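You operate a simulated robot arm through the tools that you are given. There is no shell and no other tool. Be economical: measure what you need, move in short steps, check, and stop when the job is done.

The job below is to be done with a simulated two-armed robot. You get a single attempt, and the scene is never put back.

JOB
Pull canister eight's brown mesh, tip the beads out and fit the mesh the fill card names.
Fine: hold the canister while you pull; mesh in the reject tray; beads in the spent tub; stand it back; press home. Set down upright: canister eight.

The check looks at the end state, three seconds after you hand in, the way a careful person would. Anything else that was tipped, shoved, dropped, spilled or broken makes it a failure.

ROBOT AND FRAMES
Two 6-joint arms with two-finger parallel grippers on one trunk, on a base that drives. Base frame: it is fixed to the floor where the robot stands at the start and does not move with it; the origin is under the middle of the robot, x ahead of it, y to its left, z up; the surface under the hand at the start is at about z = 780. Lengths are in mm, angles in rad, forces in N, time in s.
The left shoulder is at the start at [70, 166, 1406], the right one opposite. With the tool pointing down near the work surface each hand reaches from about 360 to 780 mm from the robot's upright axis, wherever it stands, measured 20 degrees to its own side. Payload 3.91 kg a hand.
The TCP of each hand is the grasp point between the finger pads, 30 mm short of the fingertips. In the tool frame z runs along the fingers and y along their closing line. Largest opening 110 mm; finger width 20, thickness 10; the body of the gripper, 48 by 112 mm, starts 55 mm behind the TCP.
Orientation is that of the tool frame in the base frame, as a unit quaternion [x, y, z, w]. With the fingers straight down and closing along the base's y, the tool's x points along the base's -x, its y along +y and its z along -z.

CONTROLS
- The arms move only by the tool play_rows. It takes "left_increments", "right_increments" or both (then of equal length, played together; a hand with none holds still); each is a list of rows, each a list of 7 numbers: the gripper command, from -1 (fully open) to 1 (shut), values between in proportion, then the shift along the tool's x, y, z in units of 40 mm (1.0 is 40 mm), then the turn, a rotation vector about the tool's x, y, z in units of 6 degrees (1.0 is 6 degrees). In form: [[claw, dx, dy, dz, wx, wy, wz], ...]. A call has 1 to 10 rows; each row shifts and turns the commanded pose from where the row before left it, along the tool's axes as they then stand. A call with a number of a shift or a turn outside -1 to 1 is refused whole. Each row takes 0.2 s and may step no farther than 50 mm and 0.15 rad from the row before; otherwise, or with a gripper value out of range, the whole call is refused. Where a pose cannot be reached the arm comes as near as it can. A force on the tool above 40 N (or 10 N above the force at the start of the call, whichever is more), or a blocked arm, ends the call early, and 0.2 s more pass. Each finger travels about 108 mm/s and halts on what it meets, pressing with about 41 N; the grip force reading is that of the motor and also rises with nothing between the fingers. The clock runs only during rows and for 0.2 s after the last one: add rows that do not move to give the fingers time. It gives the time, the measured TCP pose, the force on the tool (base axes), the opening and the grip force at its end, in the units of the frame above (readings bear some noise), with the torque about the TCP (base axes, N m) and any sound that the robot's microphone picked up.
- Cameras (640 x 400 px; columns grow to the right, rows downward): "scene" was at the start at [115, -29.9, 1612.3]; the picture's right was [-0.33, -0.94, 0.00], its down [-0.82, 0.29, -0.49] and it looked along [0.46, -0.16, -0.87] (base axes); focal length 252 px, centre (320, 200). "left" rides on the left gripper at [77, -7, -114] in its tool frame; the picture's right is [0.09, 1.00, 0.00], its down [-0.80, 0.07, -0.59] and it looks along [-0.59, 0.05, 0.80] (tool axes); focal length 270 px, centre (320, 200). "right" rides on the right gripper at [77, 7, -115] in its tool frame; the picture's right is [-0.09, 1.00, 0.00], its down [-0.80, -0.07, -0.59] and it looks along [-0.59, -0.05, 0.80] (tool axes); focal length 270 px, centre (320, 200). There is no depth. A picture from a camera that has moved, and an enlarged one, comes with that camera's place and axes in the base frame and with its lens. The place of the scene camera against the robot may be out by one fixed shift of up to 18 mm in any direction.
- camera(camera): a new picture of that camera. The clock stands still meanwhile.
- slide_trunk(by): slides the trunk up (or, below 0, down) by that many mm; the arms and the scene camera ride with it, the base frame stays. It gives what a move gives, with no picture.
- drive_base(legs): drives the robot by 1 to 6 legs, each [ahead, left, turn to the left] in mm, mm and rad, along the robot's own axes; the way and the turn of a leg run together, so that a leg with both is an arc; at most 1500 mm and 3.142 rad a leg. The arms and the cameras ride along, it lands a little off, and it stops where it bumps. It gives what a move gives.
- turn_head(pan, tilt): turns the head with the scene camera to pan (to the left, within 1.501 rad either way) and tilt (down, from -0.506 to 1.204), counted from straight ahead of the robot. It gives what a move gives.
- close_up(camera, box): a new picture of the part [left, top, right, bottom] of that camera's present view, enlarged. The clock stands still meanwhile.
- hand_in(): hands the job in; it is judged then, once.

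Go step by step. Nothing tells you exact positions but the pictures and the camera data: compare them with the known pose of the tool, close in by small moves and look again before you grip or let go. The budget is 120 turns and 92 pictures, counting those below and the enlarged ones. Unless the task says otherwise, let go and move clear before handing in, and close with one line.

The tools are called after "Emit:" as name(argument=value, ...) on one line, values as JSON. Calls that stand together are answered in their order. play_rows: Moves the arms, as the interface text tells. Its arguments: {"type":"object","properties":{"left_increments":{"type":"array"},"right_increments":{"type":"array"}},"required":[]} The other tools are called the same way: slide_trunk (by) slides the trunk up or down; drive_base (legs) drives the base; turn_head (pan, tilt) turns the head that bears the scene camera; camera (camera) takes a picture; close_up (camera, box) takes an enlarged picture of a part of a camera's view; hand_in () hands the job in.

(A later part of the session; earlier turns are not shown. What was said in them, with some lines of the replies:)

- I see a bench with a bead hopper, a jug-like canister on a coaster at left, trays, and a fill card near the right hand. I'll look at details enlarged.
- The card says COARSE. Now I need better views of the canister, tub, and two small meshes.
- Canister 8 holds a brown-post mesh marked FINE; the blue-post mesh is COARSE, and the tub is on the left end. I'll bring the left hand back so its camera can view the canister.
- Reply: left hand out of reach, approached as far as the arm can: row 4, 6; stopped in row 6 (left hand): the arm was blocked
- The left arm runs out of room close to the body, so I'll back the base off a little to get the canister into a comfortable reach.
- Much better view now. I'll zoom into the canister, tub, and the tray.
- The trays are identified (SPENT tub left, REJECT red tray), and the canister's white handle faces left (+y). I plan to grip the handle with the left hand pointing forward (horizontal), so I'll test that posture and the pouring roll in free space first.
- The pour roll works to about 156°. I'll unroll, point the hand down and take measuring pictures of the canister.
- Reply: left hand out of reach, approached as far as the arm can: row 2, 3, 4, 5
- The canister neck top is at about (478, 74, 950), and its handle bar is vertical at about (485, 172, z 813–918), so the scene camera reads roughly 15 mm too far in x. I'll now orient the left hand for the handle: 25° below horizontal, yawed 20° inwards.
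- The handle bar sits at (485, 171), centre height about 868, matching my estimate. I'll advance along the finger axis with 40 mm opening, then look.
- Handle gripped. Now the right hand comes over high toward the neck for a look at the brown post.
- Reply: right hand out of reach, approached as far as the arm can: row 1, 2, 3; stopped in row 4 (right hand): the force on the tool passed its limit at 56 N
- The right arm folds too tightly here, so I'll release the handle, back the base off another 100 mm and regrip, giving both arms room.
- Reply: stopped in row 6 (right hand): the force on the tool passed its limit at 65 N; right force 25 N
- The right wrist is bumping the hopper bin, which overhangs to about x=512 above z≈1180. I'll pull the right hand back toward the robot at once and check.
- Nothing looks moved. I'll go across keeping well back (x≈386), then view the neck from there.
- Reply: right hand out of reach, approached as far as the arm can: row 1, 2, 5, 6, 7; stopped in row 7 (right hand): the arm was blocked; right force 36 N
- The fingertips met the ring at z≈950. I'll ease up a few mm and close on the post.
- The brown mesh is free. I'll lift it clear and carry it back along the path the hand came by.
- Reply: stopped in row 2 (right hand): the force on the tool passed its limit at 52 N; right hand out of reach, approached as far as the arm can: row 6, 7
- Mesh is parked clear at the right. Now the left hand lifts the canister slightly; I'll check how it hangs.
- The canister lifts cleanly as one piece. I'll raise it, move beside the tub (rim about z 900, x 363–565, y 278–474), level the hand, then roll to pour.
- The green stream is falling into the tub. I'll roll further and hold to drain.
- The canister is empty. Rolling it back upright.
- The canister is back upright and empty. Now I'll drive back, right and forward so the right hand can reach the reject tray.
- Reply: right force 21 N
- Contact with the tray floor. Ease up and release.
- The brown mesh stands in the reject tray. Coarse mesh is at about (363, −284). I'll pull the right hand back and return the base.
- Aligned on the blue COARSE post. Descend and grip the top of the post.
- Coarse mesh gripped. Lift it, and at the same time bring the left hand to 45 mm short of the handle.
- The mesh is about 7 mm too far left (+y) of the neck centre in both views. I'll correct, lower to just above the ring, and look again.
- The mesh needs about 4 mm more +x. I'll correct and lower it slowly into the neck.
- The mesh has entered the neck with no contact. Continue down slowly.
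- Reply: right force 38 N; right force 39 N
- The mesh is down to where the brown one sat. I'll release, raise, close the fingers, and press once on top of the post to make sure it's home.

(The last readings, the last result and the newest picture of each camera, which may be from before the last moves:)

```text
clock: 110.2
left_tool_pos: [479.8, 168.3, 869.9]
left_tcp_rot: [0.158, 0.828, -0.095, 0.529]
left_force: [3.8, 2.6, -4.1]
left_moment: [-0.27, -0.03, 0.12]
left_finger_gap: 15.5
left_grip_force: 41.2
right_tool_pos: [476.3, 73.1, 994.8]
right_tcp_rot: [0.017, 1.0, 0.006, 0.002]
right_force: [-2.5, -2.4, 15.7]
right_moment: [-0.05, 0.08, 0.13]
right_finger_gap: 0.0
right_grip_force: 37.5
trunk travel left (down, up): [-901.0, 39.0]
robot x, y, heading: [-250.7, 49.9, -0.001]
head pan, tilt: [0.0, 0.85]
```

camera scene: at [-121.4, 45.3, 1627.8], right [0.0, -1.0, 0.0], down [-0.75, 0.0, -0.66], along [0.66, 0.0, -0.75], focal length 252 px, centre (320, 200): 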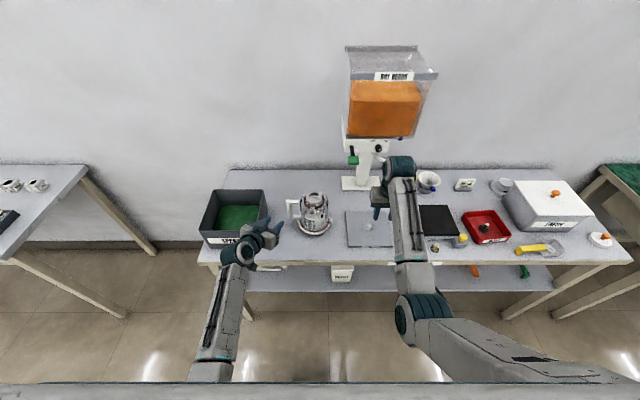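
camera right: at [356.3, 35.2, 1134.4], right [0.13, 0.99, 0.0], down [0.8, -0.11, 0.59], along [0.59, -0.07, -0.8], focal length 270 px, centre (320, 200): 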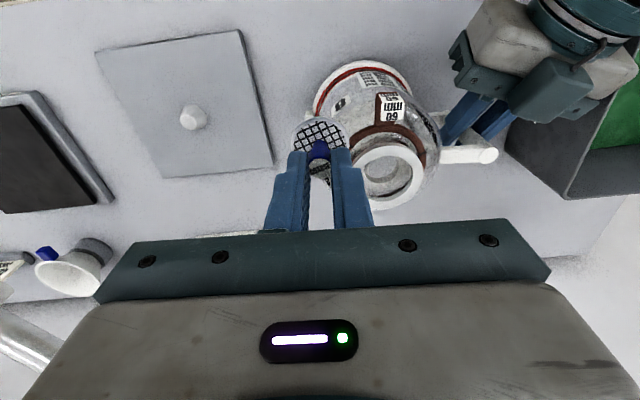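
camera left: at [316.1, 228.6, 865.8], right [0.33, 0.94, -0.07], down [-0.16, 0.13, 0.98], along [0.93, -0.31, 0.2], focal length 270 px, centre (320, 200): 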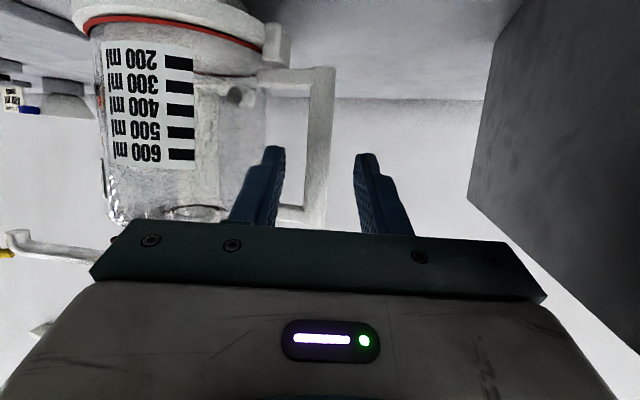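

Emit:
play_rows(right_increments=[[1, 0, 0, 0.06, 0, 0, 0], [1, 0, 0, 0.06, 0, 0, 0], [1, 0, 0, 0.05, 0, 0, 0], [1, 0, 0, 0.05, 0, 0, 0]])

```text
clock: 110.8
left_tool_pos: [479.6, 169.2, 869.9]
left_tcp_rot: [0.158, 0.828, -0.095, 0.529]
left_force: [-1.6, 0.9, 4.3]
left_moment: [-0.27, 0.44, -0.03]
left_finger_gap: 15.6
left_grip_force: 40.4
right_tool_pos: [478.0, 73.5, 994.4]
right_tcp_rot: [0.017, 1.0, 0.005, 0.004]
right_force: [-4.5, -1.4, 10.8]
right_moment: [-0.04, 0.18, -0.01]
right_finger_gap: 0.0
right_grip_force: 37.5
trunk travel left (down, up): [-901.0, 39.0]
robot x, y, heading: [-248.8, 55.2, 0.001]
head pan, tilt: [0.0, 0.85]
stopped in row 2 (right hand): the force on the tool passed its limit at 43 N (the readings are from after the stop); the commanded pose is now the measured one
```

It doesn't budge at 43 N, so the mesh is home. Retreat the right hand, then release the handle.

Emit:
play_rows(right_increments=[[1, 0, 0, -0.5, 0, 0, 0], [1, 0, 0, -0.3, 0, 0, 0], [1, 0.4, -0.4, 0, 0, 0, 0], [1, 0.5, -0.5, 0, 0, 0, 0], [1, 0.7, -0.5, 0, 0, 0, 0], [1, 0.6, -0.6, 0.1, 0, 0, 0], [1, 0.1, -0.8, 0.2, 0, 0, 0], [1, 0, -0.8, 0, 0, 0, 0]])

Emit:
play_rows(left_increments=[[0.27, 0, 0, 0, 0, 0, 0], [0.27, 0, 0, 0, 0, 0, 0], [0.27, 0, 0, -0.5, 0, 0, 0], [0.27, 0, 0, -0.8, 0, 0, 0], [0.27, 0, 0, -0.9, 0, 0, 0], [0.27, 0, 0, -0.9, 0, 0, 0]])

Emit:
camera(camera="scene")

Emit:
close_up(camera="scene", box=[260, 170, 360, 250])

```text
clock: 112.7
left_tool_pos: [478.5, 169.0, 868.5]
left_tcp_rot: [0.159, 0.829, -0.095, 0.528]
left_force: [1.5, 4.8, 15.9]
left_moment: [-0.51, -0.47, 0.18]
left_finger_gap: 15.4
left_grip_force: 41.3
right_tool_pos: [378.8, -65.8, 1007.9]
right_tcp_rot: [0.016, 1.0, 0.007, 0.002]
right_force: [0.1, -0.5, 0.3]
right_moment: [0.03, 0.0, 0.02]
right_finger_gap: 0.1
right_grip_force: 37.8
trunk travel left (down, up): [-901.0, 39.0]
robot x, y, heading: [-250.5, 50.6, -0.007]
head pan, tilt: [0.0, 0.85]
```

```text
clock: 114.0
left_tool_pos: [374.2, 211.0, 920.6]
left_tcp_rot: [0.159, 0.829, -0.096, 0.527]
left_force: [0.4, 0.3, 0.3]
left_moment: [-0.03, -0.01, 0.01]
left_finger_gap: 40.0
left_grip_force: 0.0
right_tool_pos: [381.1, -65.9, 1008.6]
right_tcp_rot: [0.017, 1.0, 0.005, 0.003]
right_force: [0.2, 0.5, 0.7]
right_moment: [-0.01, -0.01, 0.04]
right_finger_gap: 0.1
right_grip_force: 37.5
trunk travel left (down, up): [-901.0, 39.0]
robot x, y, heading: [-250.6, 51.3, -0.005]
head pan, tilt: [0.0, 0.85]
```

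```text
3 pictures are left
camera scene: at [-120.8, 45.5, 1627.8], right [0.0, -1.0, 0.0], down [-0.75, 0.0, -0.66], along [0.66, 0.0, -0.75], focal length 252 px, centre (320, 200)
```

scene: 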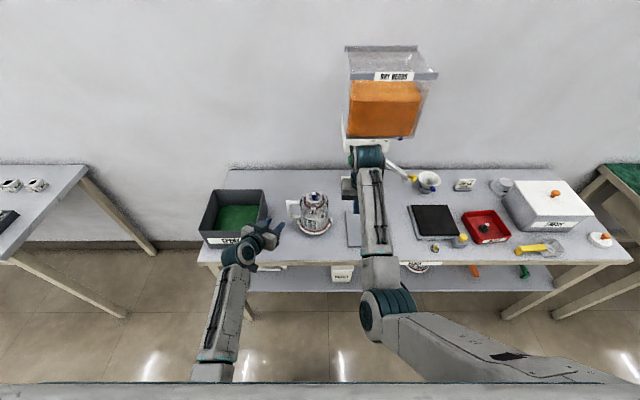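

```text
5.00 times, centred on (310, 210) of scene
camera zoom: at [-120.8, 45.5, 1627.8], right [0.0, -1.0, 0.0], down [-0.75, 0.0, -0.66], along [0.66, 0.0, -0.75], focal length 1261 px, centre (370, 150)
```

zoom: 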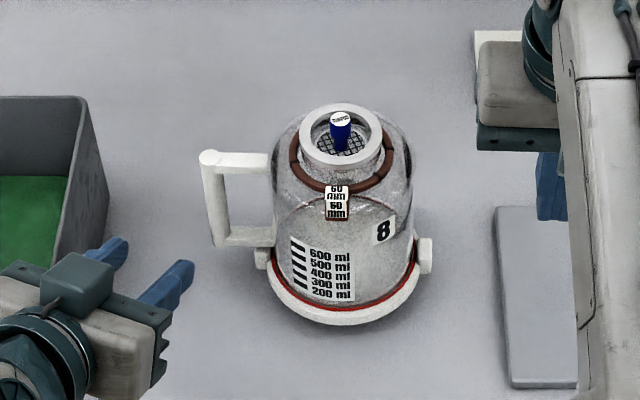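

Canister eight stands upright with the coarse mesh fitted. The brown mesh is in the reject tray, the beads are in the spent tub, and both hands are clear, so I'm handing in.

Emit:
hand_in()

```text
The job is handed in.
```

The job is handed in: canister eight is emptied into the spent tub, fitted with the COARSE mesh pressed home, and standing upright in its original place, with the brown mesh in the reject tray. The right arm bumped something, probably the DRY BEADS hopper bin, three times at up to about 65 N. The bin showed no visible movement in the pictures.
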